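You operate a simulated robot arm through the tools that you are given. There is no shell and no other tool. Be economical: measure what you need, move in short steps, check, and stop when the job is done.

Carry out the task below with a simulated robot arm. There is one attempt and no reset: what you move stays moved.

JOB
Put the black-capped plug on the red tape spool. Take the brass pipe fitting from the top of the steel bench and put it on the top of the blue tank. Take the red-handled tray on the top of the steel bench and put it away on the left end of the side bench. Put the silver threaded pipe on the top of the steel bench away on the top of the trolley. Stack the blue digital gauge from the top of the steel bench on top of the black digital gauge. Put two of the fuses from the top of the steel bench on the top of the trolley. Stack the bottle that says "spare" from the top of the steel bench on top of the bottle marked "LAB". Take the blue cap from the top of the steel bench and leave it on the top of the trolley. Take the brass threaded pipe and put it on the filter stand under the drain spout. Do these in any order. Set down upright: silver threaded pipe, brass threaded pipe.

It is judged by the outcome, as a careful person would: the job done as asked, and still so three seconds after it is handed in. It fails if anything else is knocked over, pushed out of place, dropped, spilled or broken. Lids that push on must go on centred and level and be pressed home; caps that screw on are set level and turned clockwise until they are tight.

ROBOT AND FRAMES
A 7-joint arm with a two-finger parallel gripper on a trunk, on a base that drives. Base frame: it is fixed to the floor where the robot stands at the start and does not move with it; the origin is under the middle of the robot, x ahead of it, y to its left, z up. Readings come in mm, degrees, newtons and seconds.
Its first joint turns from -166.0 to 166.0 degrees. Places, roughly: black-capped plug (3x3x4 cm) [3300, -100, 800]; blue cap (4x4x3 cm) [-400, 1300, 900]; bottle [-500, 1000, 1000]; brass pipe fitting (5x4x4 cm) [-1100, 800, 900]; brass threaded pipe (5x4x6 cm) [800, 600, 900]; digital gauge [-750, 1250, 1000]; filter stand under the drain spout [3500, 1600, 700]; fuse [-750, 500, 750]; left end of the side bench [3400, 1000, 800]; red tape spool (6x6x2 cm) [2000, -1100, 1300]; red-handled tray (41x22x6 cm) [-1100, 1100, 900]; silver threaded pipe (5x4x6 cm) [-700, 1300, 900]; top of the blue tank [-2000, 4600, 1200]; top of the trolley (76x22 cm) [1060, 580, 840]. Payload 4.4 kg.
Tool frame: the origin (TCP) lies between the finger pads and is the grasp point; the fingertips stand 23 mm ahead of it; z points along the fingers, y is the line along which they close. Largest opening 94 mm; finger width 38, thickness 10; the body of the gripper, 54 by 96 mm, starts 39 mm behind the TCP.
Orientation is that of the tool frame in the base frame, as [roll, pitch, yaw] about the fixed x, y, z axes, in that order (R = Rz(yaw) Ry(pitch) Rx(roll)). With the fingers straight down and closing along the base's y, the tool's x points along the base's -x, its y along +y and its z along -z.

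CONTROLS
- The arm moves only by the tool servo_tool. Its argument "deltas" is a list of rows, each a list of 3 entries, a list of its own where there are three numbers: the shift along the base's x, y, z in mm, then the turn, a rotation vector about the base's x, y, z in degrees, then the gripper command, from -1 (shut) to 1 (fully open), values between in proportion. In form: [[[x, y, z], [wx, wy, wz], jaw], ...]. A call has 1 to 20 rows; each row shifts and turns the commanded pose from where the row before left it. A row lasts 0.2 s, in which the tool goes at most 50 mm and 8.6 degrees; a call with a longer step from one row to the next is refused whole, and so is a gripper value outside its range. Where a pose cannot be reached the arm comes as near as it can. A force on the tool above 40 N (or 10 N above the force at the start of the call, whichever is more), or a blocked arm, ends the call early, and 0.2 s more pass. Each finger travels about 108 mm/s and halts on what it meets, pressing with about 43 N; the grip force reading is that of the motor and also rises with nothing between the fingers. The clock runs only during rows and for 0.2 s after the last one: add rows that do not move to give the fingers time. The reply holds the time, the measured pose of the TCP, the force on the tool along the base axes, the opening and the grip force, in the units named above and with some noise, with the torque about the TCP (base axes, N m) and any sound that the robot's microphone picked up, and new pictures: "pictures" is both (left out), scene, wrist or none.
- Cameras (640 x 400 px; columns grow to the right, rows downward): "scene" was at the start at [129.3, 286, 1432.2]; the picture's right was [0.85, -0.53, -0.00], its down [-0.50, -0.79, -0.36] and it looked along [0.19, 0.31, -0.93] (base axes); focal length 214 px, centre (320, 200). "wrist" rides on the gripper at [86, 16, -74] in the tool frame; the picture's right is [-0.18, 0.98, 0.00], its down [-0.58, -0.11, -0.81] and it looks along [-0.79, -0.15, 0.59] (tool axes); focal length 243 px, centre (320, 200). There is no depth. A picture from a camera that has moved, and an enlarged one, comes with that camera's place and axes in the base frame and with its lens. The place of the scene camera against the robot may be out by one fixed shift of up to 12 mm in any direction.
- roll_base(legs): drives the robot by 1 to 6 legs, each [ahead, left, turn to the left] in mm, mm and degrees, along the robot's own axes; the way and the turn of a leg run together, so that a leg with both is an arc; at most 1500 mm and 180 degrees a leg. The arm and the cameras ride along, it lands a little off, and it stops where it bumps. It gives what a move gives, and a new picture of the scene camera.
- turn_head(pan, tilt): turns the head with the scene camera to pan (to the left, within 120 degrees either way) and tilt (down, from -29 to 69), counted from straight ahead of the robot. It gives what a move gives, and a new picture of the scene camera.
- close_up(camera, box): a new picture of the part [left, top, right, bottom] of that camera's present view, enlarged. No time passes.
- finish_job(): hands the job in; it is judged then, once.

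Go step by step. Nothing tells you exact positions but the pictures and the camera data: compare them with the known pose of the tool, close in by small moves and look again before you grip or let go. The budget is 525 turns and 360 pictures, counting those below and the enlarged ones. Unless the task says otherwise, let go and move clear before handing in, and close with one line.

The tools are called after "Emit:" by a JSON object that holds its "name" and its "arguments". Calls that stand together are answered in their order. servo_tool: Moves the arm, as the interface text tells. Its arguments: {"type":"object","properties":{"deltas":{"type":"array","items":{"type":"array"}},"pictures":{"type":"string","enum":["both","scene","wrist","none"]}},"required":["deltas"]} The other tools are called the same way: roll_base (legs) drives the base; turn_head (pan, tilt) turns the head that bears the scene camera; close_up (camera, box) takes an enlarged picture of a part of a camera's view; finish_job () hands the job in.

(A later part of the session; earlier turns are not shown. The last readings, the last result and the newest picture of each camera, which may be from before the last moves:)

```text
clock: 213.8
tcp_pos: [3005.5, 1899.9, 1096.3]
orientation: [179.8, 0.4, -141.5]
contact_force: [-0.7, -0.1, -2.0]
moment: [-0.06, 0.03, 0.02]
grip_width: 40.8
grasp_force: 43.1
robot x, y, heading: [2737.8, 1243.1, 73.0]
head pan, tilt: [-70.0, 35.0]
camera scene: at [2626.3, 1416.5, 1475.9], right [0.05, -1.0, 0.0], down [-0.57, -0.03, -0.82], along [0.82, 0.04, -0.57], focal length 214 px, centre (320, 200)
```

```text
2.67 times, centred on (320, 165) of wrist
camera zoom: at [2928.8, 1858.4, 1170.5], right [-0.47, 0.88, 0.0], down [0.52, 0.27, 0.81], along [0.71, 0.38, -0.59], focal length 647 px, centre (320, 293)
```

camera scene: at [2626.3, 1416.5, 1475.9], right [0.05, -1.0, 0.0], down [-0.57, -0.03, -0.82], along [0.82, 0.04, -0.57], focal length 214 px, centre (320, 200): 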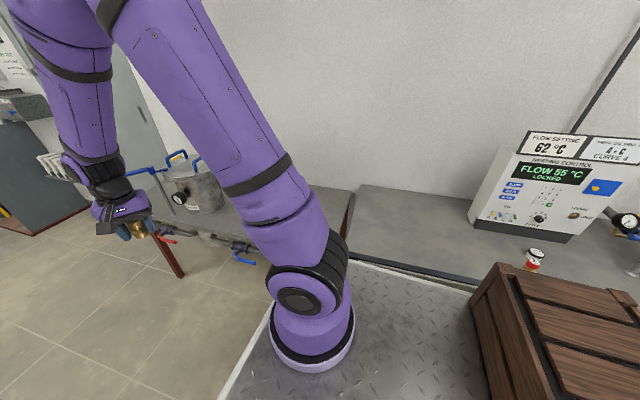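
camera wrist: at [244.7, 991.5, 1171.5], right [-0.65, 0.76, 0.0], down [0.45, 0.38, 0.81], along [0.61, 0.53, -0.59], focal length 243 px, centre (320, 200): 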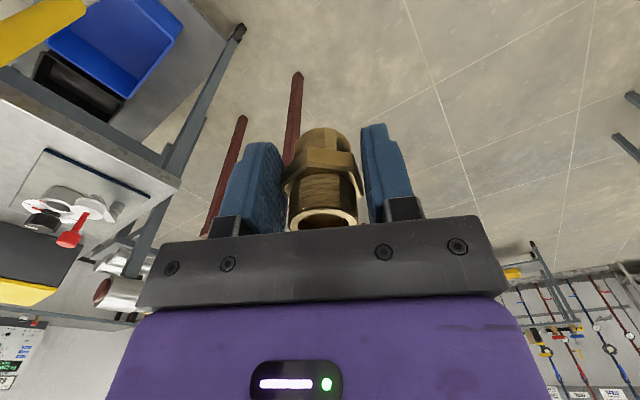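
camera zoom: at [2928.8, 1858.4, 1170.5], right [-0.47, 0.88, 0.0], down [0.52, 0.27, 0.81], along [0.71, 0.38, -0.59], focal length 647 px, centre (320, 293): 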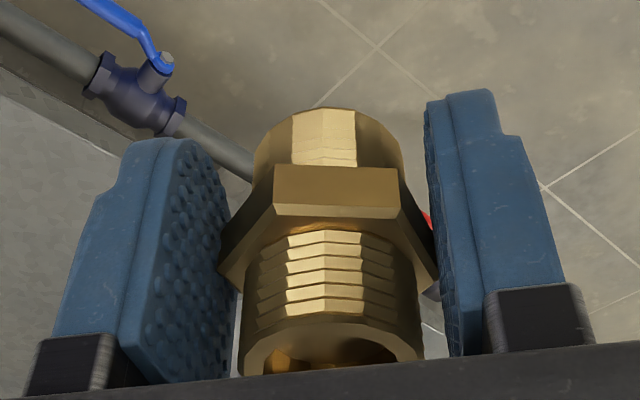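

The filter stand is the red-legged table with the vessel; the drain spout should be near its right part. I drive ahead for a clear view.

Emit:
{"name": "roll_base", "arguments": {"legs": [[300, 50, 3]]}}

Emit:
{"name": "turn_head", "arguments": {"pan": -85, "tilt": 40}}

```text
clock: 215.9
tcp_pos: [3001.3, 2219.0, 1096.0]
orientation: [179.8, 0.2, -138.2]
contact_force: [-1.0, 0.7, -1.3]
moment: [-0.01, 0.01, -0.01]
grip_width: 40.8
grasp_force: 43.4
robot x, y, heading: [2764.9, 1545.5, 76.4]
head pan, tilt: [-70.0, 35.0]
camera scene: at [2648.0, 1714.7, 1475.9], right [0.11, -0.99, 0.0], down [-0.57, -0.06, -0.82], along [0.81, 0.09, -0.57], focal length 214 px, centre (320, 200)
```

scene: 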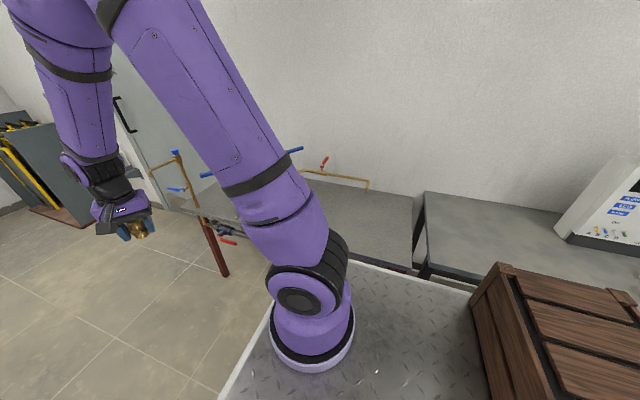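

```text
clock: 216.7
tcp_pos: [3001.3, 2220.4, 1095.7]
orientation: [179.8, 0.4, -138.2]
contact_force: [0.6, 0.2, -1.0]
moment: [0.01, 0.03, 0.01]
grip_width: 40.3
grasp_force: 43.0
robot x, y, heading: [2765.2, 1544.6, 76.7]
head pan, tilt: [-85.0, 40.0]
camera scene: at [2644.6, 1692.2, 1468.3], right [-0.15, -0.99, 0.0], down [-0.64, 0.1, -0.77], along [0.76, -0.11, -0.64], focal length 214 px, centre (320, 200)
```

scene: 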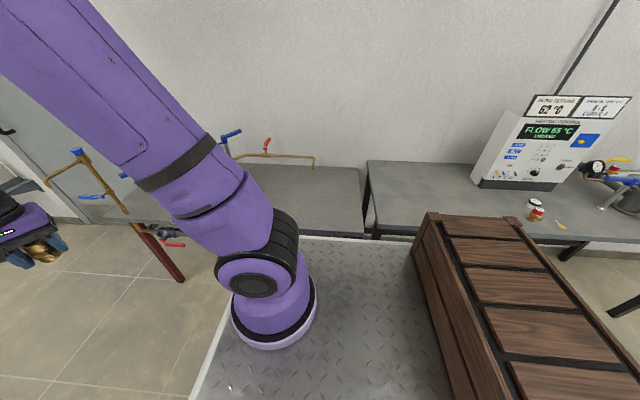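

Emit:
{"name": "close_up", "arguments": {"camera": "scene", "box": [200, 110, 400, 250]}}

```text
2.86 times, centred on (300, 180) of scene
camera zoom: at [2644.6, 1692.2, 1468.3], right [-0.15, -0.99, 0.0], down [-0.64, 0.1, -0.77], along [0.76, -0.11, -0.64], focal length 613 px, centre (377, 257)
```

zoom: 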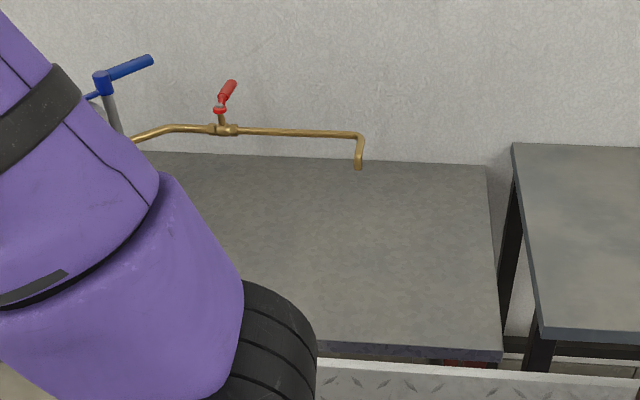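

The spout hangs above the stand, so I plan to set the pipe down just in front, regrip with the hand leaned back, and slide it in beneath. First swing over the stand.

Emit:
{"name": "servo_tool", "arguments": {"deltas": [[[43.6, -16.4, 0], [0, 0, -3.9], -1], [[41.9, -20.4, 0], [0, 0, -3.9], -1], [[39.8, -24.2, 0], [0, 0, -3.9], -1], [[37.4, -27.7, 0], [0, 0, -3.9], -1], [[34.7, -31.1, 0], [0, 0, -3.9], -1], [[31.7, -34.2, 0], [0, 0, -3.9], -1], [[28.4, -36.9, 0], [0, 0, -3.9], -1], [[24.9, -39.4, 0], [0, 0, -3.9], -1], [[21.1, -41.5, 0], [0, 0, -3.9], -1], [[17.2, -43.3, 0], [0, 0, -3.9], -1], [[13.1, -44.7, 0], [0, 0, -3.9], -1], [[8.9, -45.7, 0], [0, 0, -3.9], -1], [[4.7, -46.4, 0], [0, 0, -3.9], -1], [[0.4, -46.6, 0], [0, 0, -3.9], -1], [[-3.9, -46.4, 0], [0, 0, -3.9], -1], [[-8.2, -45.9, 0], [0, 0, -3.9], -1]], "pictures": "both"}}

```text
clock: 220.1
tcp_pos: [3334.9, 1627.5, 1095.3]
orientation: [179.9, 0.2, 159.4]
contact_force: [0.0, 0.8, -1.3]
moment: [-0.03, 0.02, 0.04]
grip_width: 40.5
grasp_force: 43.2
robot x, y, heading: [2768.4, 1545.3, 76.5]
head pan, tilt: [-85.0, 40.0]
camera scene: at [2644.5, 1692.5, 1468.3], right [-0.15, -0.99, 0.0], down [-0.64, 0.1, -0.77], along [0.76, -0.12, -0.64], focal length 214 px, centre (320, 200)
camera wrist: at [3258.6, 1674.5, 1170.5], right [0.52, 0.86, 0.0], down [0.5, -0.31, 0.81], along [0.69, -0.42, -0.59], focal length 243 px, centre (320, 200)
```

scene: 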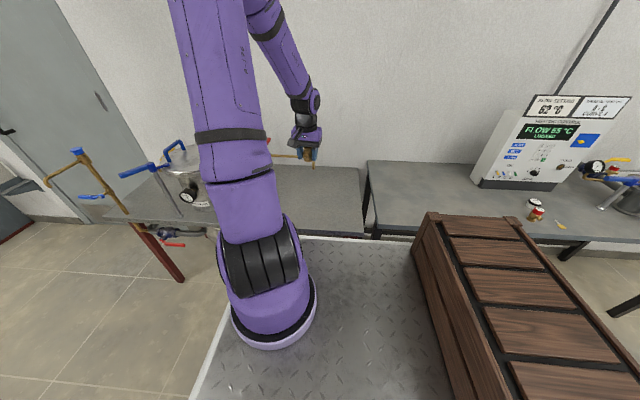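
wrist: 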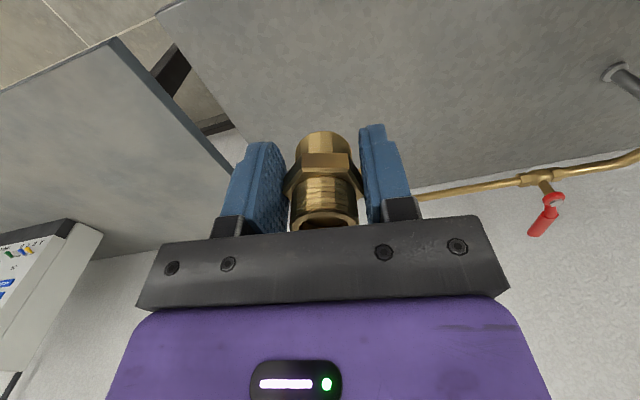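

Emit:
{"name": "servo_tool", "arguments": {"deltas": [[[28, -5, -35], [0, 0, 0], -1], [[27, -5, -35], [0, 0, 0], -1], [[0, 0, -45], [0, 0, 0], -1], [[0, 0, -45], [0, 0, 0], -1], [[0, 0, -45], [0, 0, 0], -1], [[0, 0, -45], [0, 0, 0], -1], [[0, 0, -30], [0, 0, 0], -1], [[0, 0, 0], [0, 0, 0], -1]], "pictures": "both"}}

```text
clock: 221.9
tcp_pos: [3392.4, 1617.9, 815.3]
orientation: [179.8, 0.3, 159.4]
contact_force: [-0.4, 0.3, -0.7]
moment: [0.02, 0.02, -0.01]
grip_width: 40.2
grasp_force: 42.7
robot x, y, heading: [2766.8, 1548.6, 76.3]
head pan, tilt: [-85.0, 40.0]
camera scene: at [2644.6, 1692.0, 1468.3], right [-0.15, -0.99, 0.0], down [-0.64, 0.1, -0.77], along [0.76, -0.12, -0.64], focal length 214 px, centre (320, 200)
camera wrist: at [3316.2, 1664.0, 889.0], right [0.52, 0.86, 0.0], down [0.5, -0.31, 0.81], along [0.69, -0.42, -0.59], focal length 243 px, centre (320, 200)
```

scene: 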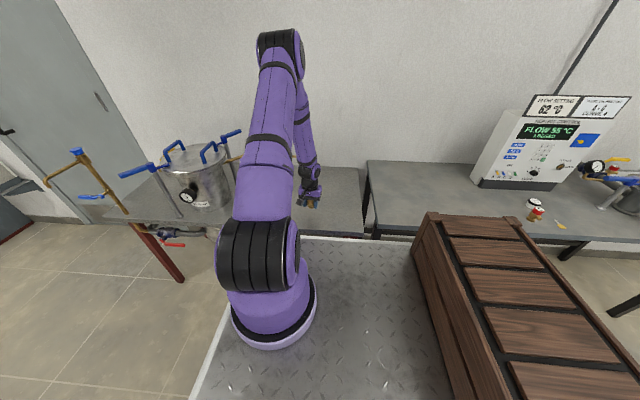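
wrist: 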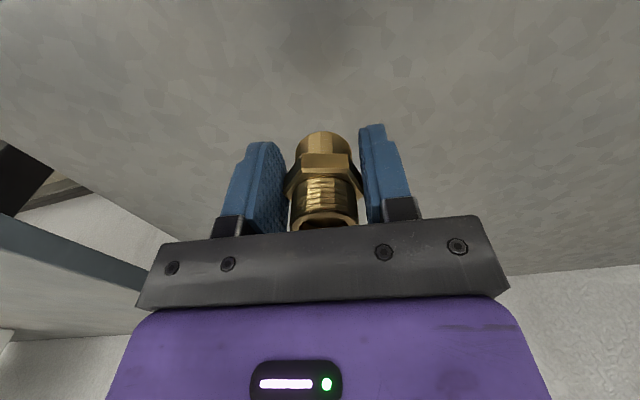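

Emit:
{"name": "servo_tool", "arguments": {"deltas": [[[0, 0, -10], [0, 0, 0], -1], [[0, 0, -8], [0, 0, 0], -1], [[0, 0, -6], [0, 0, 0], -1], [[0, 0, -5], [0, 0, 0], -1], [[0, 0, -5], [0, 0, 0], -1], [[0, 0, -5], [0, 0, 0], -1], [[0, 0, -5], [0, 0, 0], -1], [[0, 0, 0], [0, 0, 0], -1]], "pictures": "wrist"}}

```text
clock: 223.7
tcp_pos: [3391.8, 1618.1, 772.1]
orientation: [179.9, 0.3, 159.5]
contact_force: [-3.6, 2.4, 17.4]
moment: [-0.12, 0.04, -0.11]
grip_width: 39.9
grasp_force: 43.2
robot x, y, heading: [2765.6, 1549.4, 76.4]
head pan, tilt: [-85.0, 40.0]
camera wrist: at [3314.6, 1663.8, 846.5], right [0.52, 0.86, 0.0], down [0.5, -0.31, 0.81], along [0.69, -0.42, -0.59], focal length 243 px, centre (320, 200)
```

wrist: 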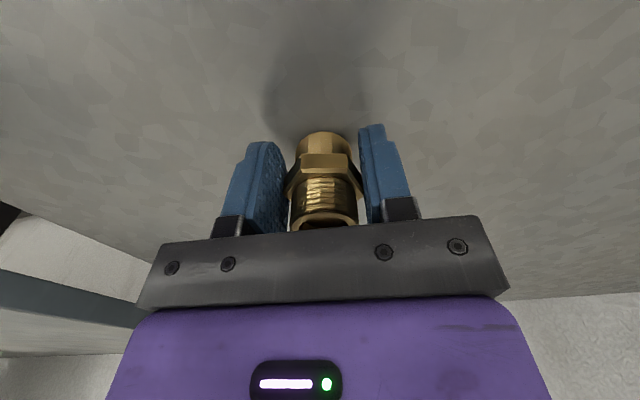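

Pipe stands on the stand (surface ≈ 738). I release, rise, and lean the hand back to regrip from a slant.

Emit:
{"name": "servo_tool", "arguments": {"deltas": [[[0, 0, 2], [0, 0, 0], -1], [[0, 0, 0], [0, 0, 0], 0.3], [[0, 0, 0], [0, 0, 0], 0.3], [[0, 0, 0], [0, 0, 0], 0.3], [[0, 0, 40], [0, 0, 0], 0.3], [[0, 0, 45], [0, 0, 0], 0.3], [[0, 0, 45], [0, 0, 0], 0.5], [[-15, 12, 0], [0, 0, -6.6], 0.5], [[-15, 12, 0], [0, 0, -6.6], 0.5], [[-14, 13, 0], [0, 0, -6.6], 0.5], [[0, 0, 0], [-4.5, -5.36, 0], 0.5], [[0, 0, 0], [-4.5, -5.36, 0], 0.5], [[0, 0, 0], [-4.5, -5.36, 0], 0.5], [[0, 0, 0], [-4.5, -5.36, 0], 0.5], [[0, 0, 0], [-4.5, -5.36, 0], 0.5], [[0, 0, -20], [0, 0, 0], 0.5], [[0, 0, 0], [0, 0, 0], 0.5]], "pictures": "both"}}

```text
clock: 227.3
tcp_pos: [3348.1, 1655.4, 883.1]
orientation: [179.6, 35.4, 139.6]
contact_force: [0.1, 0.3, 0.6]
moment: [0.02, 0.02, -0.03]
grip_width: 70.5
grasp_force: 0.0
robot x, y, heading: [2763.8, 1552.1, 76.4]
head pan, tilt: [-85.0, 40.0]
camera scene: at [2644.5, 1692.0, 1468.3], right [-0.15, -0.99, 0.0], down [-0.64, 0.1, -0.77], along [0.76, -0.12, -0.64], focal length 214 px, centre (320, 200)
camera wrist: at [3270.7, 1740.7, 895.0], right [0.75, 0.65, 0.11], down [-0.07, -0.09, 0.99], along [0.66, -0.75, -0.02], focal length 243 px, centre (320, 200)
```

scene: 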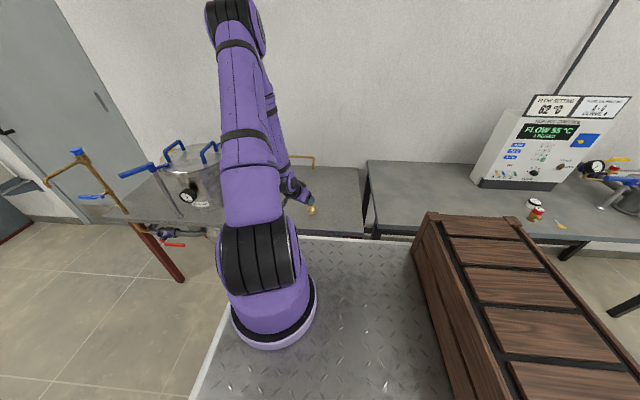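
wrist: 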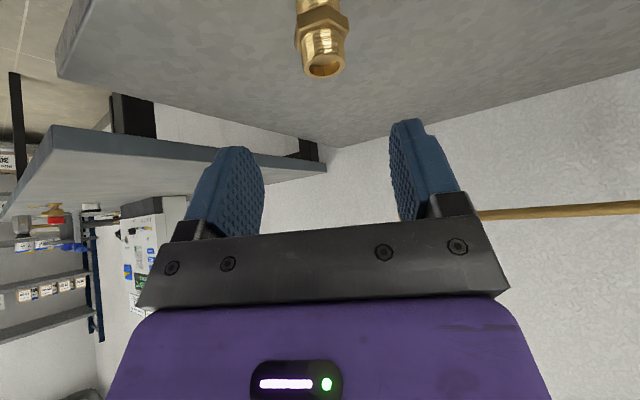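

Emit:
{"name": "servo_tool", "arguments": {"deltas": [[[14.7, -12.3, -35.7], [0, 0, 0], 0.5], [[14.7, -11, -35.7], [0, 0, 0], 0.5], [[14.6, -11, -30], [0, 0, 0], 0.5], [[0, 0, 0], [0, 0, 0], 0.5]], "pictures": "wrist"}}

```text
clock: 228.3
tcp_pos: [3392.9, 1619.6, 783.8]
orientation: [179.6, 35.3, 139.6]
contact_force: [-0.9, -0.3, 0.2]
moment: [0.01, 0.0, -0.03]
grip_width: 70.7
grasp_force: 0.0
robot x, y, heading: [2767.2, 1545.6, 76.6]
head pan, tilt: [-85.0, 40.0]
camera wrist: at [3315.6, 1705.6, 794.2], right [0.75, 0.65, 0.11], down [-0.07, -0.09, 0.99], along [0.66, -0.75, -0.03], focal length 243 px, centre (320, 200)
```

wrist: 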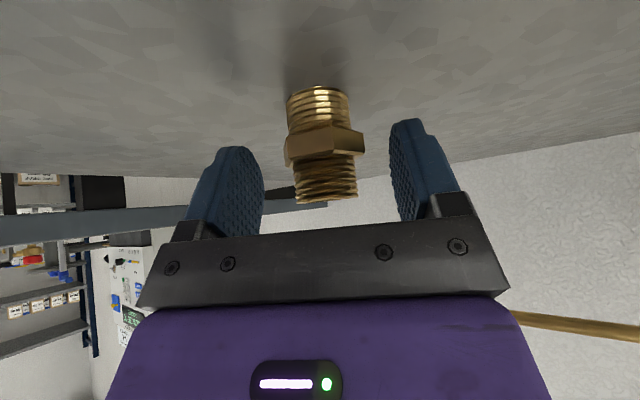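

Emit:
{"name": "servo_tool", "arguments": {"deltas": [[[0, 0, -8], [0, 0, 0], 0.5], [[0, 0, 0], [0, 0, 0], -1], [[0, 0, 0], [0, 0, 0], -1], [[0, 0, 0], [0, 0, 0], -1]], "pictures": "wrist"}}

```text
clock: 229.3
tcp_pos: [3391.6, 1619.5, 775.9]
orientation: [179.6, 35.3, 139.6]
contact_force: [0.2, 0.2, -0.8]
moment: [-0.01, 0.05, 0.0]
grip_width: 37.3
grasp_force: 42.6
robot x, y, heading: [2767.0, 1549.6, 76.4]
head pan, tilt: [-85.0, 40.0]
camera wrist: at [3314.8, 1706.2, 785.7], right [0.75, 0.65, 0.11], down [-0.07, -0.09, 0.99], along [0.66, -0.75, -0.03], focal length 243 px, centre (320, 200)
```

wrist: 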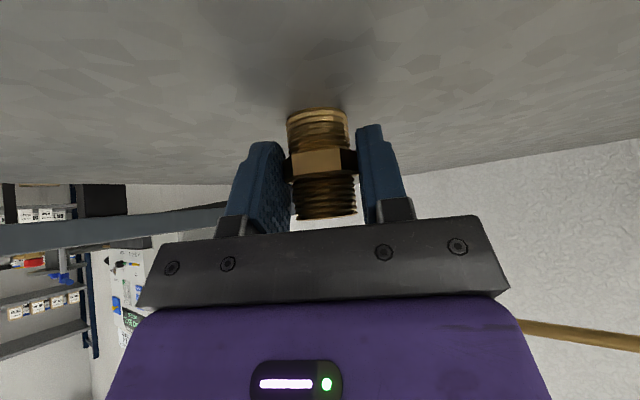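

Regripped on flats. Lift slightly and slide in beneath the spout at about (3500,1598).

Emit:
{"name": "servo_tool", "arguments": {"deltas": [[[0, 0, 12], [0, 0, 0], -1], [[36, -7, 0], [0, 0, 0], -1], [[36, -7, 0], [0, 0, 0], -1], [[36, -7, 0], [0, 0, 0], -1], [[0, 0, 0], [0, 0, 0], -1]], "pictures": "both"}}

Emit:
{"name": "close_up", "arguments": {"camera": "scene", "box": [260, 130, 370, 240]}}

```text
clock: 230.5
tcp_pos: [3500.9, 1599.5, 786.6]
orientation: [179.7, 35.3, 139.6]
contact_force: [-0.1, 0.9, -2.0]
moment: [0.03, 0.01, -0.01]
grip_width: 36.9
grasp_force: 42.8
robot x, y, heading: [2765.8, 1549.8, 76.7]
head pan, tilt: [-85.0, 40.0]
camera scene: at [2644.6, 1692.0, 1468.3], right [-0.15, -0.99, 0.0], down [-0.64, 0.1, -0.77], along [0.76, -0.12, -0.64], focal length 214 px, centre (320, 200)
camera wrist: at [3423.5, 1685.8, 797.8], right [0.75, 0.65, 0.11], down [-0.07, -0.09, 0.99], along [0.66, -0.75, -0.03], focal length 243 px, centre (320, 200)
```

scene: 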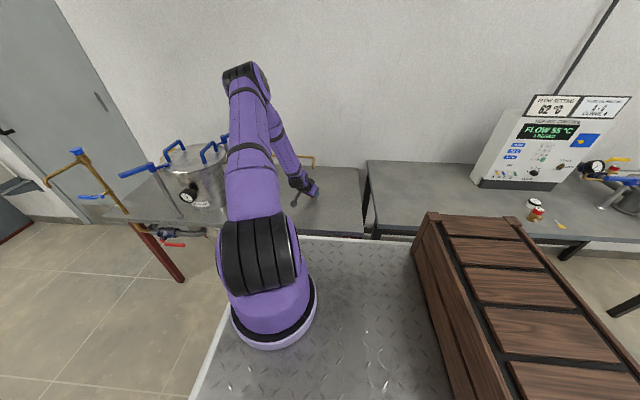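
wrist: 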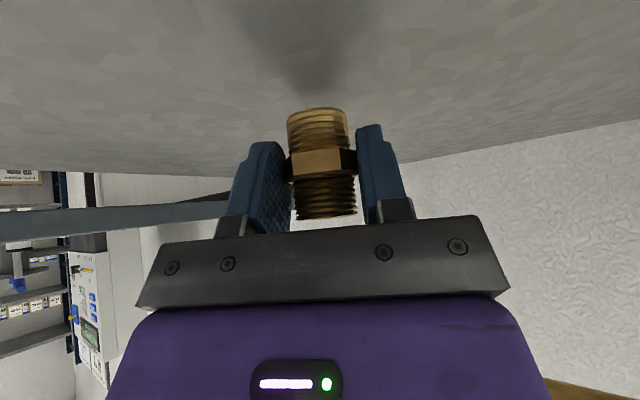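

```text
3.64 times, centred on (315, 185) of scene
camera zoom: at [2644.6, 1692.0, 1468.3], right [-0.15, -0.99, 0.0], down [-0.64, 0.1, -0.77], along [0.76, -0.12, -0.64], focal length 780 px, centre (338, 254)
```

zoom: 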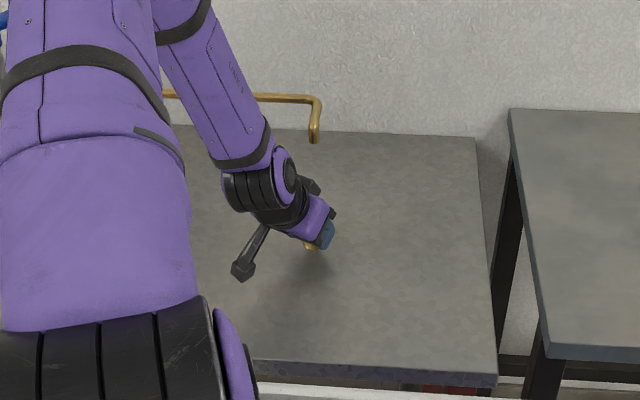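

The spout tip triangulates to roughly (3630,1575), a bit deeper. I move the pipe slightly further in, then set it down.

Emit:
{"name": "servo_tool", "arguments": {"deltas": [[[27, -4, 0], [0, 0, 0], -1], [[27, -4, 0], [0, 0, 0], -1], [[0, 0, -5], [0, 0, 0], -1], [[0, 0, -4], [0, 0, 0], -1], [[0, 0, -3], [0, 0, 0], -1], [[0, 0, 0], [0, 0, 0], -1]], "pictures": "wrist"}}

```text
clock: 231.9
tcp_pos: [3553.1, 1592.1, 775.8]
orientation: [179.6, 35.4, 139.6]
contact_force: [-0.1, 0.7, -1.2]
moment: [0.02, 0.01, 0.02]
grip_width: 37.1
grasp_force: 42.9
robot x, y, heading: [2767.7, 1548.5, 76.4]
head pan, tilt: [-85.0, 40.0]
camera wrist: at [3475.9, 1678.3, 786.0], right [0.75, 0.65, 0.11], down [-0.07, -0.09, 0.99], along [0.66, -0.75, -0.03], focal length 243 px, centre (320, 200)
```

wrist: 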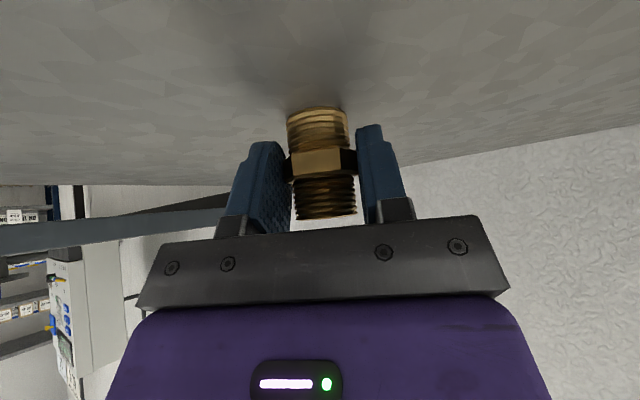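

Emit:
{"name": "servo_tool", "arguments": {"deltas": [[[0, 0, -2], [0, 0, 0], -1], [[0, 0, -2], [0, 0, 0], -1], [[0, 0, 0], [0, 0, 0], -1]], "pictures": "none"}}

```text
clock: 232.7
tcp_pos: [3554.9, 1591.0, 774.0]
orientation: [179.5, 35.5, 139.5]
contact_force: [-2.7, 2.7, 35.0]
moment: [-0.22, -0.2, -0.09]
grip_width: 37.1
grasp_force: 42.6
robot x, y, heading: [2765.6, 1550.0, 76.3]
head pan, tilt: [-85.0, 40.0]
```

Contact. Open and withdraw back along the slant.

Emit:
{"name": "servo_tool", "arguments": {"deltas": [[[0, 0, 1.5], [0, 0, 0], -1], [[0, 0, 0], [0, 0, 0], 0.3], [[0, 0, 0], [0, 0, 0], 0.3], [[0, 0, 0], [0, 0, 0], 0.3], [[-14, 12, 28], [0, 0, 0], 0.3], [[-18, 15, 33], [0, 0, 0], 0.3], [[-18, 15, 33], [0, 0, 0], 0.3], [[-20, 15, 33], [0, 0, 0], 0.3], [[-30, 15, 20], [0, 0, 0], 0.3], [[-30, 10, 20], [0, 0, 0], 0.3]], "pictures": "both"}}

Emit:
{"name": "close_up", "arguments": {"camera": "scene", "box": [260, 130, 370, 240]}}

```text
clock: 234.9
tcp_pos: [3422.7, 1674.8, 940.4]
orientation: [179.7, 35.4, 139.6]
contact_force: [0.5, -0.7, -0.2]
moment: [-0.03, -0.03, 0.04]
grip_width: 61.2
grasp_force: 0.0
robot x, y, heading: [2766.7, 1544.4, 76.0]
head pan, tilt: [-85.0, 40.0]
camera scene: at [2645.2, 1692.0, 1468.4], right [-0.15, -0.99, 0.0], down [-0.64, 0.1, -0.77], along [0.76, -0.12, -0.64], focal length 214 px, centre (320, 200)
camera wrist: at [3346.5, 1759.9, 950.6], right [0.75, 0.65, 0.11], down [-0.07, -0.09, 0.99], along [0.66, -0.75, -0.03], focal length 243 px, centre (320, 200)
```

scene: 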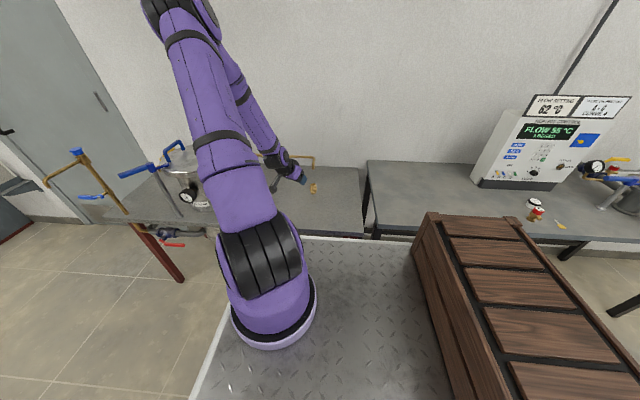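
wrist: 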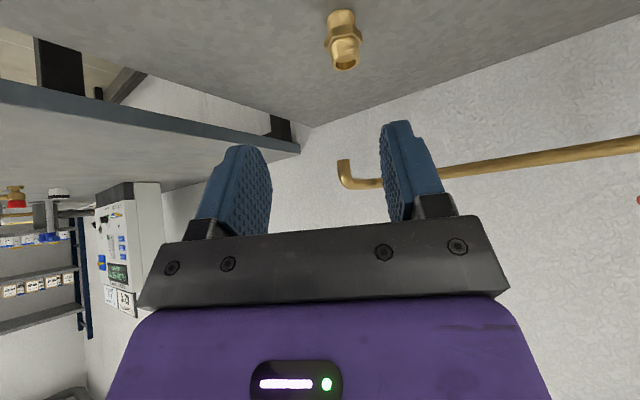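

```text
3.64 times, centred on (315, 185) of scene
camera zoom: at [2645.2, 1692.0, 1468.4], right [-0.15, -0.99, 0.0], down [-0.64, 0.1, -0.77], along [0.76, -0.12, -0.64], focal length 780 px, centre (338, 254)
```

zoom: 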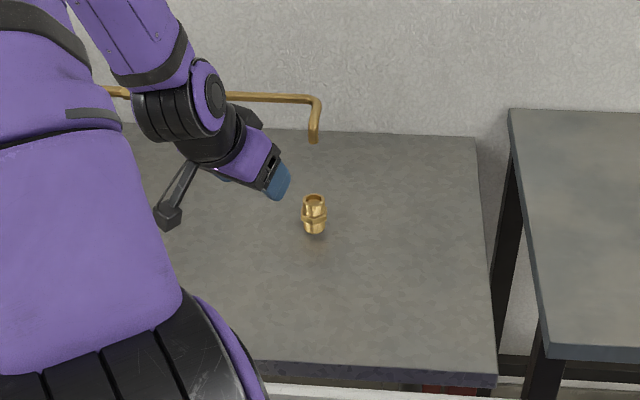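

The pipe stands directly beneath the spout tip (~3556,1575). Next the plug: straighten the tool, raise and retract.

Emit:
{"name": "servo_tool", "arguments": {"deltas": [[[-16, 3, 40], [0, 0, 0], 0.3], [[-16, 3, 40], [4.5, 5.36, 0], 0.3], [[-16, 3, 40], [4.5, 5.36, 0], 0.3], [[-16, 3, 40], [4.5, 5.36, 0], 0.3], [[-16, 3, 30], [4.5, 5.36, 0], 0.3], [[-16, 3, 0], [4.5, 5.36, 0], 0.3]], "pictures": "none"}}

Emit:
{"name": "roll_base", "arguments": {"legs": [[0, 300, 0], [-950, 0, 0], [0, 0, -90]]}}

```text
clock: 236.3
tcp_pos: [3326.4, 1691.6, 1130.8]
orientation: [179.9, 0.2, 139.7]
contact_force: [-0.5, -0.3, -0.7]
moment: [-0.02, 0.01, 0.01]
grip_width: 61.2
grasp_force: 0.1
robot x, y, heading: [2766.1, 1551.9, 76.2]
head pan, tilt: [-85.0, 40.0]
```

```text
clock: 246.7
tcp_pos: [2388.5, 139.3, 1129.4]
orientation: [179.9, 0.3, 49.8]
contact_force: [-0.7, 0.5, -0.4]
moment: [0.01, -0.03, 0.03]
grip_width: 61.2
grasp_force: 0.0
robot x, y, heading: [2240.9, 697.7, -13.4]
head pan, tilt: [-85.0, 40.0]
camera scene: at [2382.7, 824.6, 1468.3], right [-0.99, 0.15, 0.0], down [0.09, 0.64, -0.77], along [-0.11, -0.76, -0.64], focal length 214 px, centre (320, 200)
```

scene: 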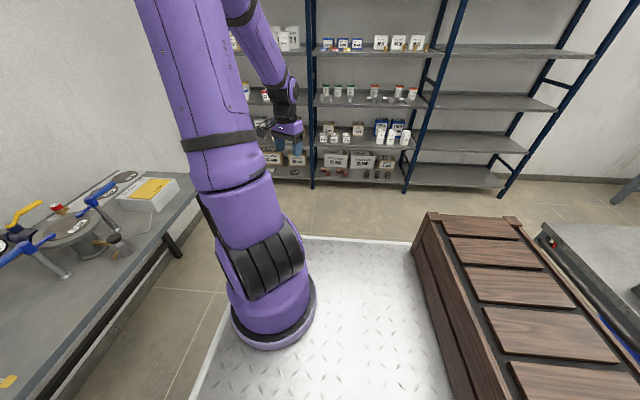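

Emit:
{"name": "close_up", "arguments": {"camera": "scene", "box": [300, 20, 450, 110]}}

Emit:
{"name": "turn_head", "arguments": {"pan": -20, "tilt": 40}}

```text
4.27 times, centred on (375, 65) of scene
camera zoom: at [2382.7, 824.6, 1468.3], right [-0.99, 0.15, 0.0], down [0.09, 0.64, -0.77], along [-0.11, -0.76, -0.64], focal length 915 px, centre (85, 776)
```

zoom: 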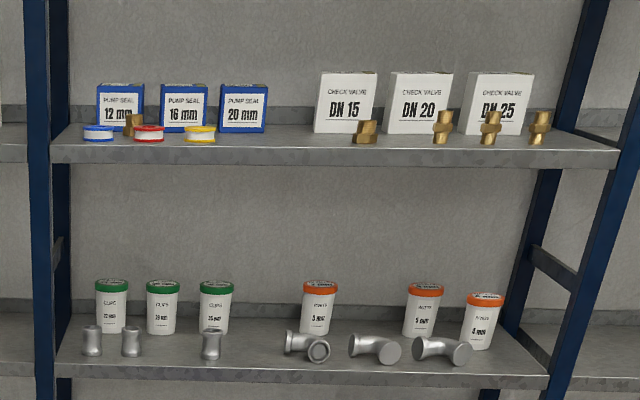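

```text
clock: 248.1
tcp_pos: [2389.6, 140.0, 1130.3]
orientation: [180.0, 0.4, 49.8]
contact_force: [0.3, 0.2, 0.1]
moment: [-0.01, -0.02, -0.03]
grip_width: 61.3
grasp_force: 0.1
robot x, y, heading: [2240.8, 700.8, -13.4]
head pan, tilt: [-20.0, 40.0]
camera scene: at [2466.1, 861.8, 1468.3], right [-0.55, -0.83, 0.0], down [-0.54, 0.35, -0.77], along [0.64, -0.42, -0.64], focal length 214 px, centre (320, 200)
```

scene: 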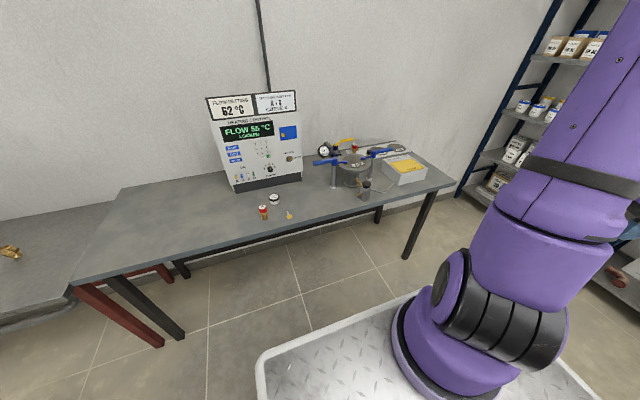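

Emit:
{"name": "close_up", "arguments": {"camera": "scene", "box": [310, 125, 430, 205]}}

```text
5.00 times, centred on (370, 165) of scene
camera zoom: at [2466.1, 861.8, 1468.3], right [-0.55, -0.83, 0.0], down [-0.54, 0.35, -0.77], along [0.64, -0.42, -0.64], focal length 1072 px, centre (70, 375)
```

zoom: 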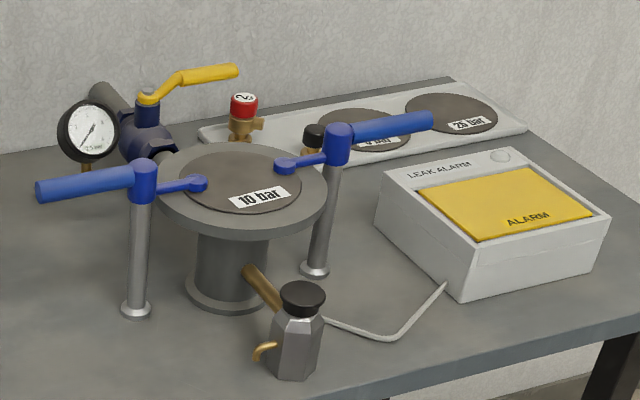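

The plug is the brass one with black cap behind the clamp handle, at about (3305,-52,830). I drive up to face the side bench there.

Emit:
{"name": "roll_base", "arguments": {"legs": [[350, -440, 0]]}}

Emit:
{"name": "turn_head", "arguments": {"pan": -5, "tilt": 45}}

Emit:
{"name": "close_up", "arguments": {"camera": "scene", "box": [200, 60, 460, 230]}}

```text
clock: 251.3
tcp_pos: [2631.8, -370.1, 1130.5]
orientation: [179.9, 0.3, 49.8]
contact_force: [0.1, 0.0, -0.4]
moment: [-0.01, -0.01, -0.04]
grip_width: 61.0
grasp_force: 0.0
robot x, y, heading: [2486.3, 193.5, -13.2]
head pan, tilt: [-20.0, 40.0]
camera scene: at [2710.2, 352.4, 1468.3], right [-0.55, -0.83, 0.0], down [-0.54, 0.36, -0.77], along [0.64, -0.42, -0.64], focal length 214 px, centre (320, 200)
```

scene: 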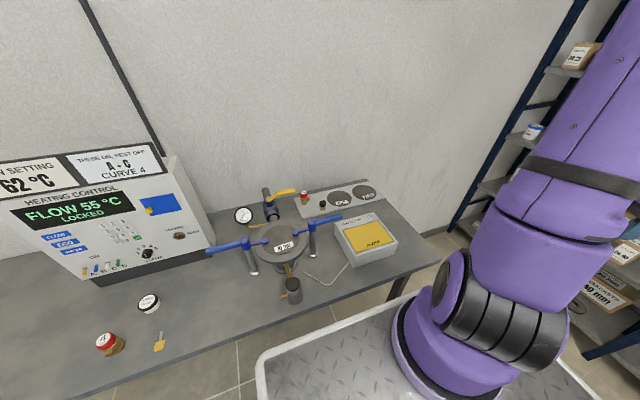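

```text
clock: 252.1
tcp_pos: [2632.2, -370.2, 1129.3]
orientation: [179.9, 0.3, 49.7]
contact_force: [0.3, 0.0, 0.8]
moment: [-0.03, 0.01, 0.01]
grip_width: 61.0
grasp_force: 0.1
robot x, y, heading: [2488.9, 192.4, -13.5]
head pan, tilt: [-5.0, 45.0]
camera scene: at [2716.4, 373.5, 1461.1], right [-0.32, -0.95, 0.0], down [-0.67, 0.23, -0.71], along [0.67, -0.23, -0.71], focal length 214 px, centre (320, 200)
```

scene: 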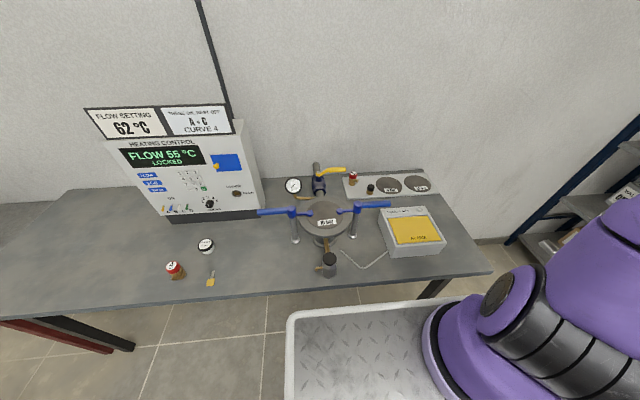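

```text
2.35 times, centred on (330, 145) of scene
camera zoom: at [2716.4, 373.5, 1461.1], right [-0.32, -0.95, 0.0], down [-0.67, 0.23, -0.71], along [0.67, -0.23, -0.71], focal length 505 px, centre (296, 329)
```

zoom: 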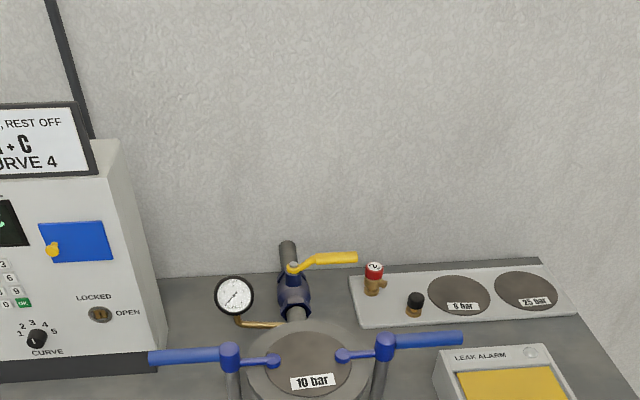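

Emit:
{"name": "servo_tool", "arguments": {"deltas": [[[46.1, -2.7, 0], [0, 0, 6.2], 0.3], [[46.2, 1.7, 0], [0, 0, 6.2], 0.3], [[45.8, 6, 0], [0, 0, 6.2], 0.3], [[45, 10.3, 0], [0, 0, 6.2], 0.3], [[43.9, 14.5, 0], [0, 0, 6.2], 0.3], [[42.3, 18.6, 0], [0, 0, 6.2], 0.3], [[40.4, 22.5, 0], [0, 0, 6.2], 0.3], [[38.1, 26.2, 0], [0, 0, 6.2], 0.3], [[35.4, 29.6, 0], [0, 0, 6.2], 0.3], [[32.5, 32.8, 0], [0, 0, 6.2], 0.3], [[29.3, 35.8, 0], [0, 0, 6.2], 0.3], [[25.8, 38.3, 0], [0, 0, 6.2], 0.3], [[22, 40.6, 0], [0, 0, 6.2], 0.3], [[18.1, 42.5, 0], [0, 0, 6.2], 0.3], [[0, 0, 0], [0, 0, 0], 0.3]], "pictures": "both"}}

```text
clock: 255.2
tcp_pos: [3143.0, -54.4, 1130.1]
orientation: [179.9, 0.3, 136.6]
contact_force: [-0.2, 0.4, 0.4]
moment: [0.01, -0.02, -0.02]
grip_width: 61.3
grasp_force: 0.1
robot x, y, heading: [2489.2, 189.7, -13.5]
head pan, tilt: [-5.0, 45.0]
camera scene: at [2716.4, 373.5, 1461.1], right [-0.32, -0.95, 0.0], down [-0.67, 0.22, -0.71], along [0.67, -0.22, -0.71], focal length 214 px, centre (320, 200)
camera wrist: at [3090.1, 16.7, 1204.5], right [0.81, 0.59, 0.0], down [0.34, -0.48, 0.81], along [0.48, -0.65, -0.59], focal length 243 px, centre (320, 200)
```

scene: 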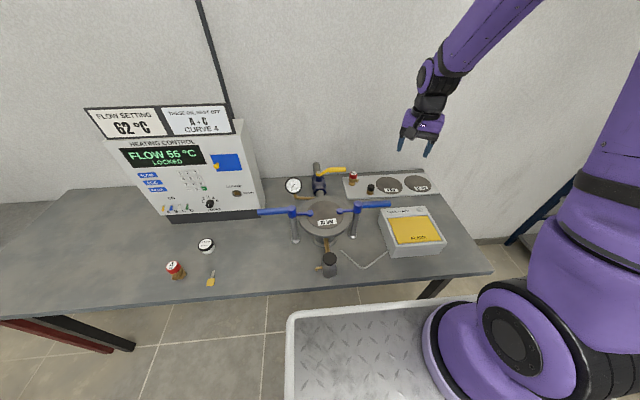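
wrist: 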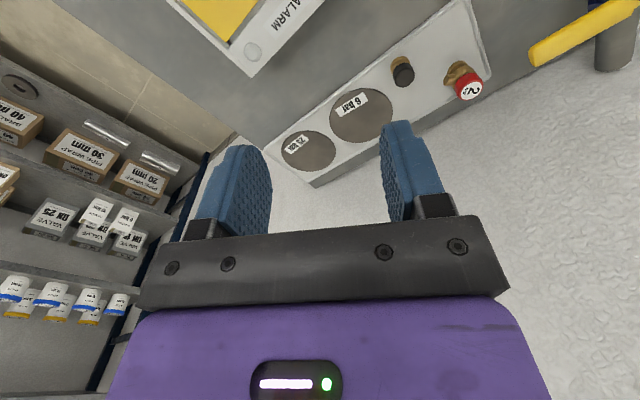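

Emit:
{"name": "servo_tool", "arguments": {"deltas": [[[40, 0, -20], [0, 0, 5], 0], [[40, 0, -25], [0, 0, 5], 0], [[38, 0, -30], [0, 0, 5], 0], [[20, 0, -40], [0, 0, 5], 0], [[0, 0, -45], [0, 0, 0], 0], [[0, 0, -20], [0, 0, 0], 0], [[0, 0, 0], [0, 0, 0], 0]], "pictures": "wrist"}}

```text
clock: 256.9
tcp_pos: [3280.6, -53.1, 949.2]
orientation: [179.9, 0.3, 156.6]
contact_force: [-0.7, 0.0, 0.0]
moment: [0.0, -0.01, -0.03]
grip_width: 46.8
grasp_force: 0.1
robot x, y, heading: [2490.3, 191.2, -13.4]
head pan, tilt: [-5.0, 45.0]
camera wrist: at [3205.8, -3.7, 1023.2], right [0.56, 0.83, 0.0], down [0.49, -0.33, 0.81], along [0.67, -0.45, -0.59], focal length 243 px, centre (320, 200)
```

wrist: 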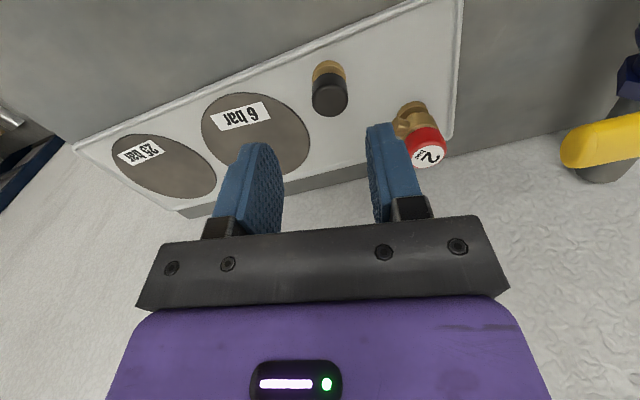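

Emit:
{"name": "servo_tool", "arguments": {"deltas": [[[5, 1, -40], [0, 0, 0], 0], [[4, 0, -35], [0, 0, 0], 0], [[0, 0, 0], [0, 0, 0], 0]], "pictures": "wrist"}}

```text
clock: 257.6
tcp_pos: [3288.6, -53.7, 875.6]
orientation: [180.0, 0.3, 156.5]
contact_force: [0.0, 0.1, 0.1]
moment: [-0.02, 0.02, 0.0]
grip_width: 46.9
grasp_force: 0.1
robot x, y, heading: [2488.7, 192.8, -13.4]
head pan, tilt: [-5.0, 45.0]
camera wrist: at [3214.7, -4.7, 950.5], right [0.56, 0.83, 0.0], down [0.49, -0.33, 0.81], along [0.67, -0.45, -0.59], focal length 243 px, centre (320, 200)
```

wrist: 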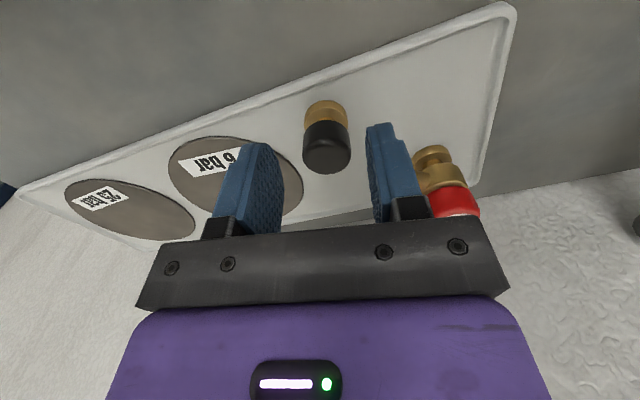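

Emit:
{"name": "servo_tool", "arguments": {"deltas": [[[2, 2, -20], [0, 0, 0], 0], [[0, 0, -10], [0, 0, 0], 0], [[0, 0, 0], [0, 0, 0], 0], [[0, 0, 0], [0, 0, 0], -1], [[0, 0, 0], [0, 0, 0], -1], [[0, 0, 0], [0, 0, 0], -1]], "pictures": "wrist"}}

```text
clock: 259.1
tcp_pos: [3291.3, -52.2, 846.3]
orientation: [179.9, 0.3, 156.5]
contact_force: [-0.3, 0.1, 0.6]
moment: [0.02, -0.01, 0.0]
grip_width: 28.5
grasp_force: 43.5
robot x, y, heading: [2486.1, 189.4, -13.4]
head pan, tilt: [-5.0, 45.0]
camera wrist: at [3217.3, -2.0, 919.5], right [0.56, 0.83, 0.0], down [0.49, -0.33, 0.81], along [0.67, -0.45, -0.59], focal length 243 px, centre (320, 200)
```

wrist: 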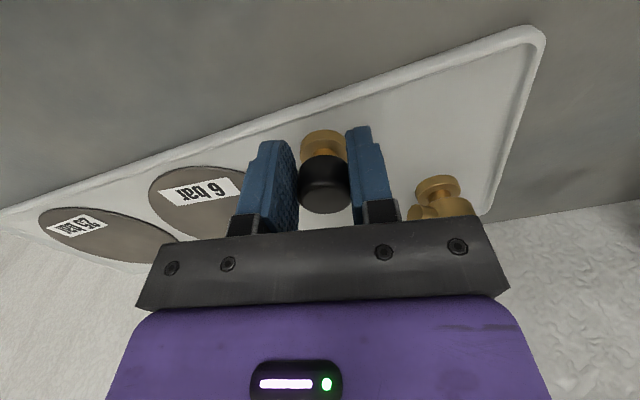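

Gripped the plug. For the shelf I'd rather have the hand leaning back, so I regrip it here at a 35° slant.

Emit:
{"name": "servo_tool", "arguments": {"deltas": [[[0, 0, 0], [0, 0, 0], 0], [[0, 0, 0], [0, 0, 0], 0], [[0, 0, 45], [0, 0, 0], 0], [[0, 0, 30], [0, 0, 0], 0], [[-7.4, 3.2, -3], [-2.79, -6.42, 0], 0], [[-7.4, 3.2, -3], [-2.79, -6.42, 0], 0], [[-7.4, 3.2, -3], [-2.79, -6.42, 0], 0], [[-7.4, 3.2, -3], [-2.79, -6.42, 0], 0], [[-7.4, 3.2, -3], [-2.79, -6.42, 0], 0], [[0, 0, 0], [0, 0, 0], 0]], "pictures": "both"}}

```text
clock: 261.2
tcp_pos: [3254.2, -33.3, 905.5]
orientation: [179.8, 35.4, 156.6]
contact_force: [0.2, -0.2, -0.4]
moment: [-0.01, -0.03, 0.0]
grip_width: 47.2
grasp_force: 0.2
robot x, y, heading: [2486.2, 193.0, -13.5]
head pan, tilt: [-5.0, 45.0]
camera scene: at [2716.5, 373.5, 1461.1], right [-0.32, -0.95, 0.0], down [-0.67, 0.22, -0.71], along [0.67, -0.22, -0.71], focal length 214 px, centre (320, 200)
camera wrist: at [3155.9, 25.1, 916.3], right [0.53, 0.84, 0.11], down [-0.04, -0.1, 0.99], along [0.85, -0.53, -0.02], focal length 243 px, centre (320, 200)
```

scene: 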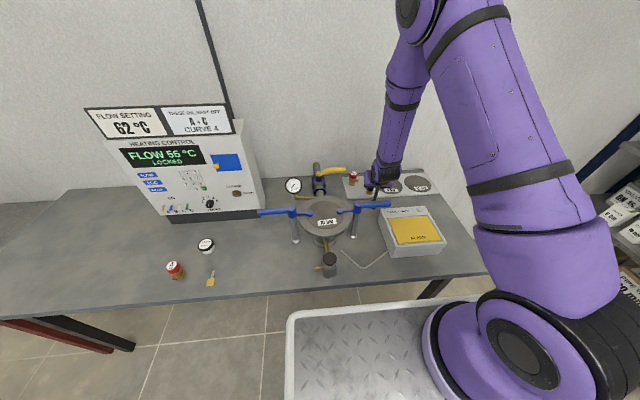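
wrist: 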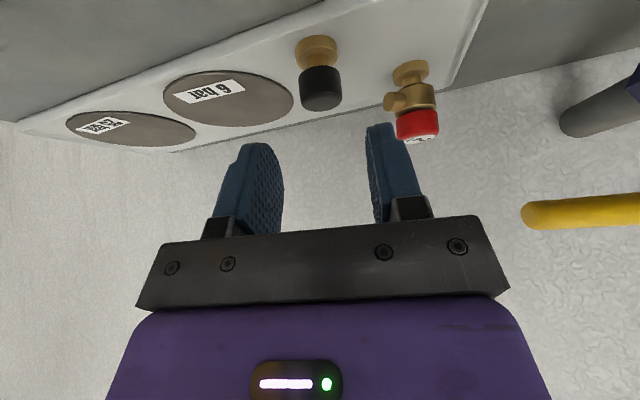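

Emit:
{"name": "servo_tool", "arguments": {"deltas": [[[18, -9, -28], [0, 0, 0], 0], [[18, -9, -26], [0, 0, 0], 0], [[0, 0, 0], [0, 0, 0], 0]], "pictures": "wrist"}}

```text
clock: 262.1
tcp_pos: [3291.6, -52.2, 850.6]
orientation: [179.9, 35.3, 156.5]
contact_force: [0.1, -0.4, -0.3]
moment: [-0.01, -0.02, -0.01]
grip_width: 47.0
grasp_force: 0.2
robot x, y, heading: [2488.0, 189.4, -13.6]
head pan, tilt: [-5.0, 45.0]
camera wrist: at [3193.5, 7.8, 861.4], right [0.53, 0.84, 0.11], down [-0.04, -0.1, 0.99], along [0.85, -0.53, -0.03], focal length 243 px, centre (320, 200)
```

wrist: 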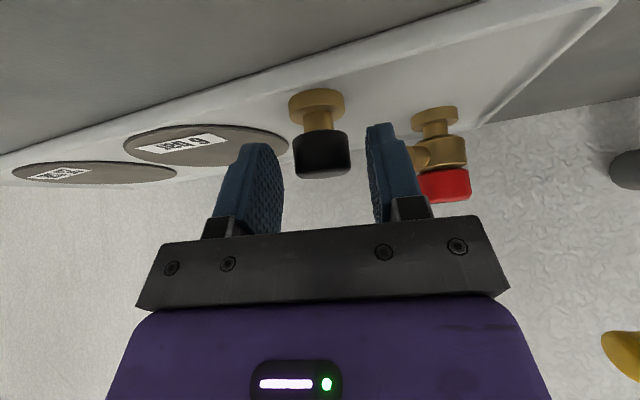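

Emit:
{"name": "servo_tool", "arguments": {"deltas": [[[0, 0, -4], [0, 0, 0], 0], [[0, 0, 0], [0, 0, 0], -1], [[0, 0, 0], [0, 0, 0], -1], [[0, 0, 0], [0, 0, 0], -1], [[0, 0, 30], [0, 0, 0], -1], [[0, 0, 40], [0, 0, 0], -1], [[0, 0, 40], [0, 0, 0], -1], [[0, 0, 45], [0, 0, 0], -1], [[0, 0, 45], [0, 0, 0], -1]], "pictures": "wrist"}}

```text
clock: 264.1
tcp_pos: [3290.8, -48.7, 1047.3]
orientation: [180.0, 35.2, 156.5]
contact_force: [-0.5, -0.8, -0.9]
moment: [0.02, 0.02, 0.03]
grip_width: 28.1
grasp_force: 43.1
robot x, y, heading: [2489.3, 189.4, -13.7]
head pan, tilt: [-5.0, 45.0]
camera wrist: at [3192.1, 10.5, 1057.6], right [0.53, 0.84, 0.11], down [-0.03, -0.1, 0.99], along [0.85, -0.53, -0.03], focal length 243 px, centre (320, 200)
```

wrist: 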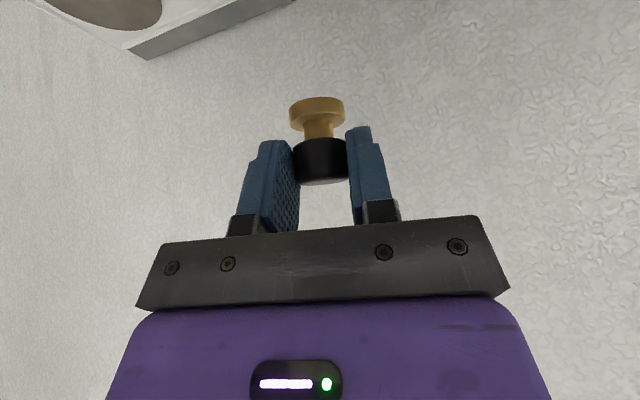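

Plug held upright with the hand leaning back. Retract upward, then drive beside the shelf.

Emit:
{"name": "servo_tool", "arguments": {"deltas": [[[-30, 7, 38], [0, 0, 0], -1], [[-30, 7, 38], [0, 0, 0], -1], [[-30, 7, 38], [0, 0, 0], -1], [[-30, 7, 38], [0, 0, 0], -1]], "pictures": "none"}}

Emit:
{"name": "roll_base", "arguments": {"legs": [[-500, 0, 0], [100, -600, 0]]}}

Emit:
{"name": "turn_head", "arguments": {"pan": -85, "tilt": 10}}

```text
clock: 265.1
tcp_pos: [3170.4, -34.1, 1198.4]
orientation: [-179.9, 35.2, 155.2]
contact_force: [4.0, 11.0, -1.0]
moment: [-0.52, 0.22, -0.38]
grip_width: 28.3
grasp_force: 42.8
robot x, y, heading: [2487.3, 191.5, -13.4]
head pan, tilt: [-5.0, 45.0]
```

```text
clock: 271.1
tcp_pos: [2625.2, -519.0, 1199.5]
orientation: [179.8, 35.3, 156.3]
contact_force: [0.3, -0.2, -0.6]
moment: [0.01, 0.02, 0.0]
grip_width: 28.0
grasp_force: 42.9
robot x, y, heading: [1942.3, -302.7, -13.8]
head pan, tilt: [-5.0, 45.0]
camera scene: at [2173.6, -119.8, 1461.1], right [-0.32, -0.95, 0.0], down [-0.67, 0.23, -0.71], along [0.67, -0.23, -0.71], focal length 214 px, centre (320, 200)
```

scene: 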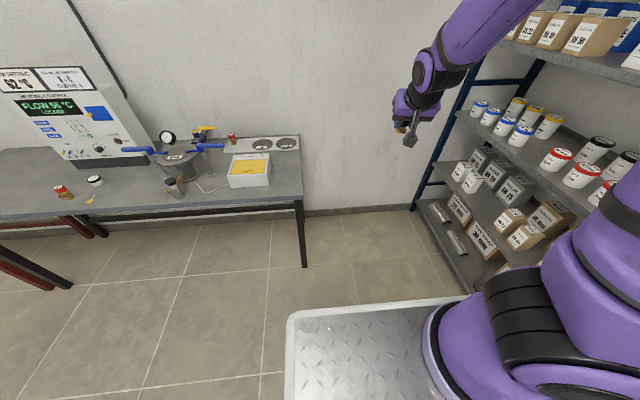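

```text
clock: 272.6
tcp_pos: [2626.4, -519.3, 1199.7]
orientation: [179.9, 35.3, 156.4]
contact_force: [0.7, -0.5, -0.4]
moment: [0.02, 0.02, 0.04]
grip_width: 28.1
grasp_force: 42.6
robot x, y, heading: [1943.6, -301.6, -13.9]
head pan, tilt: [-85.0, 10.0]
camera scene: at [2082.4, -185.4, 1516.0], right [-0.99, 0.15, 0.0], down [0.03, 0.17, -0.98], along [-0.15, -0.97, -0.17], focal length 214 px, centre (320, 200)
```

scene: 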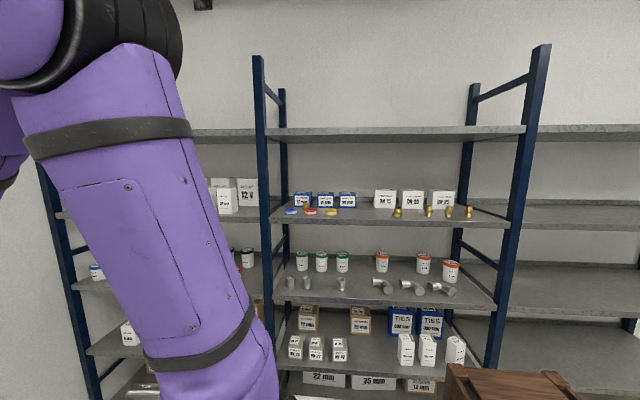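

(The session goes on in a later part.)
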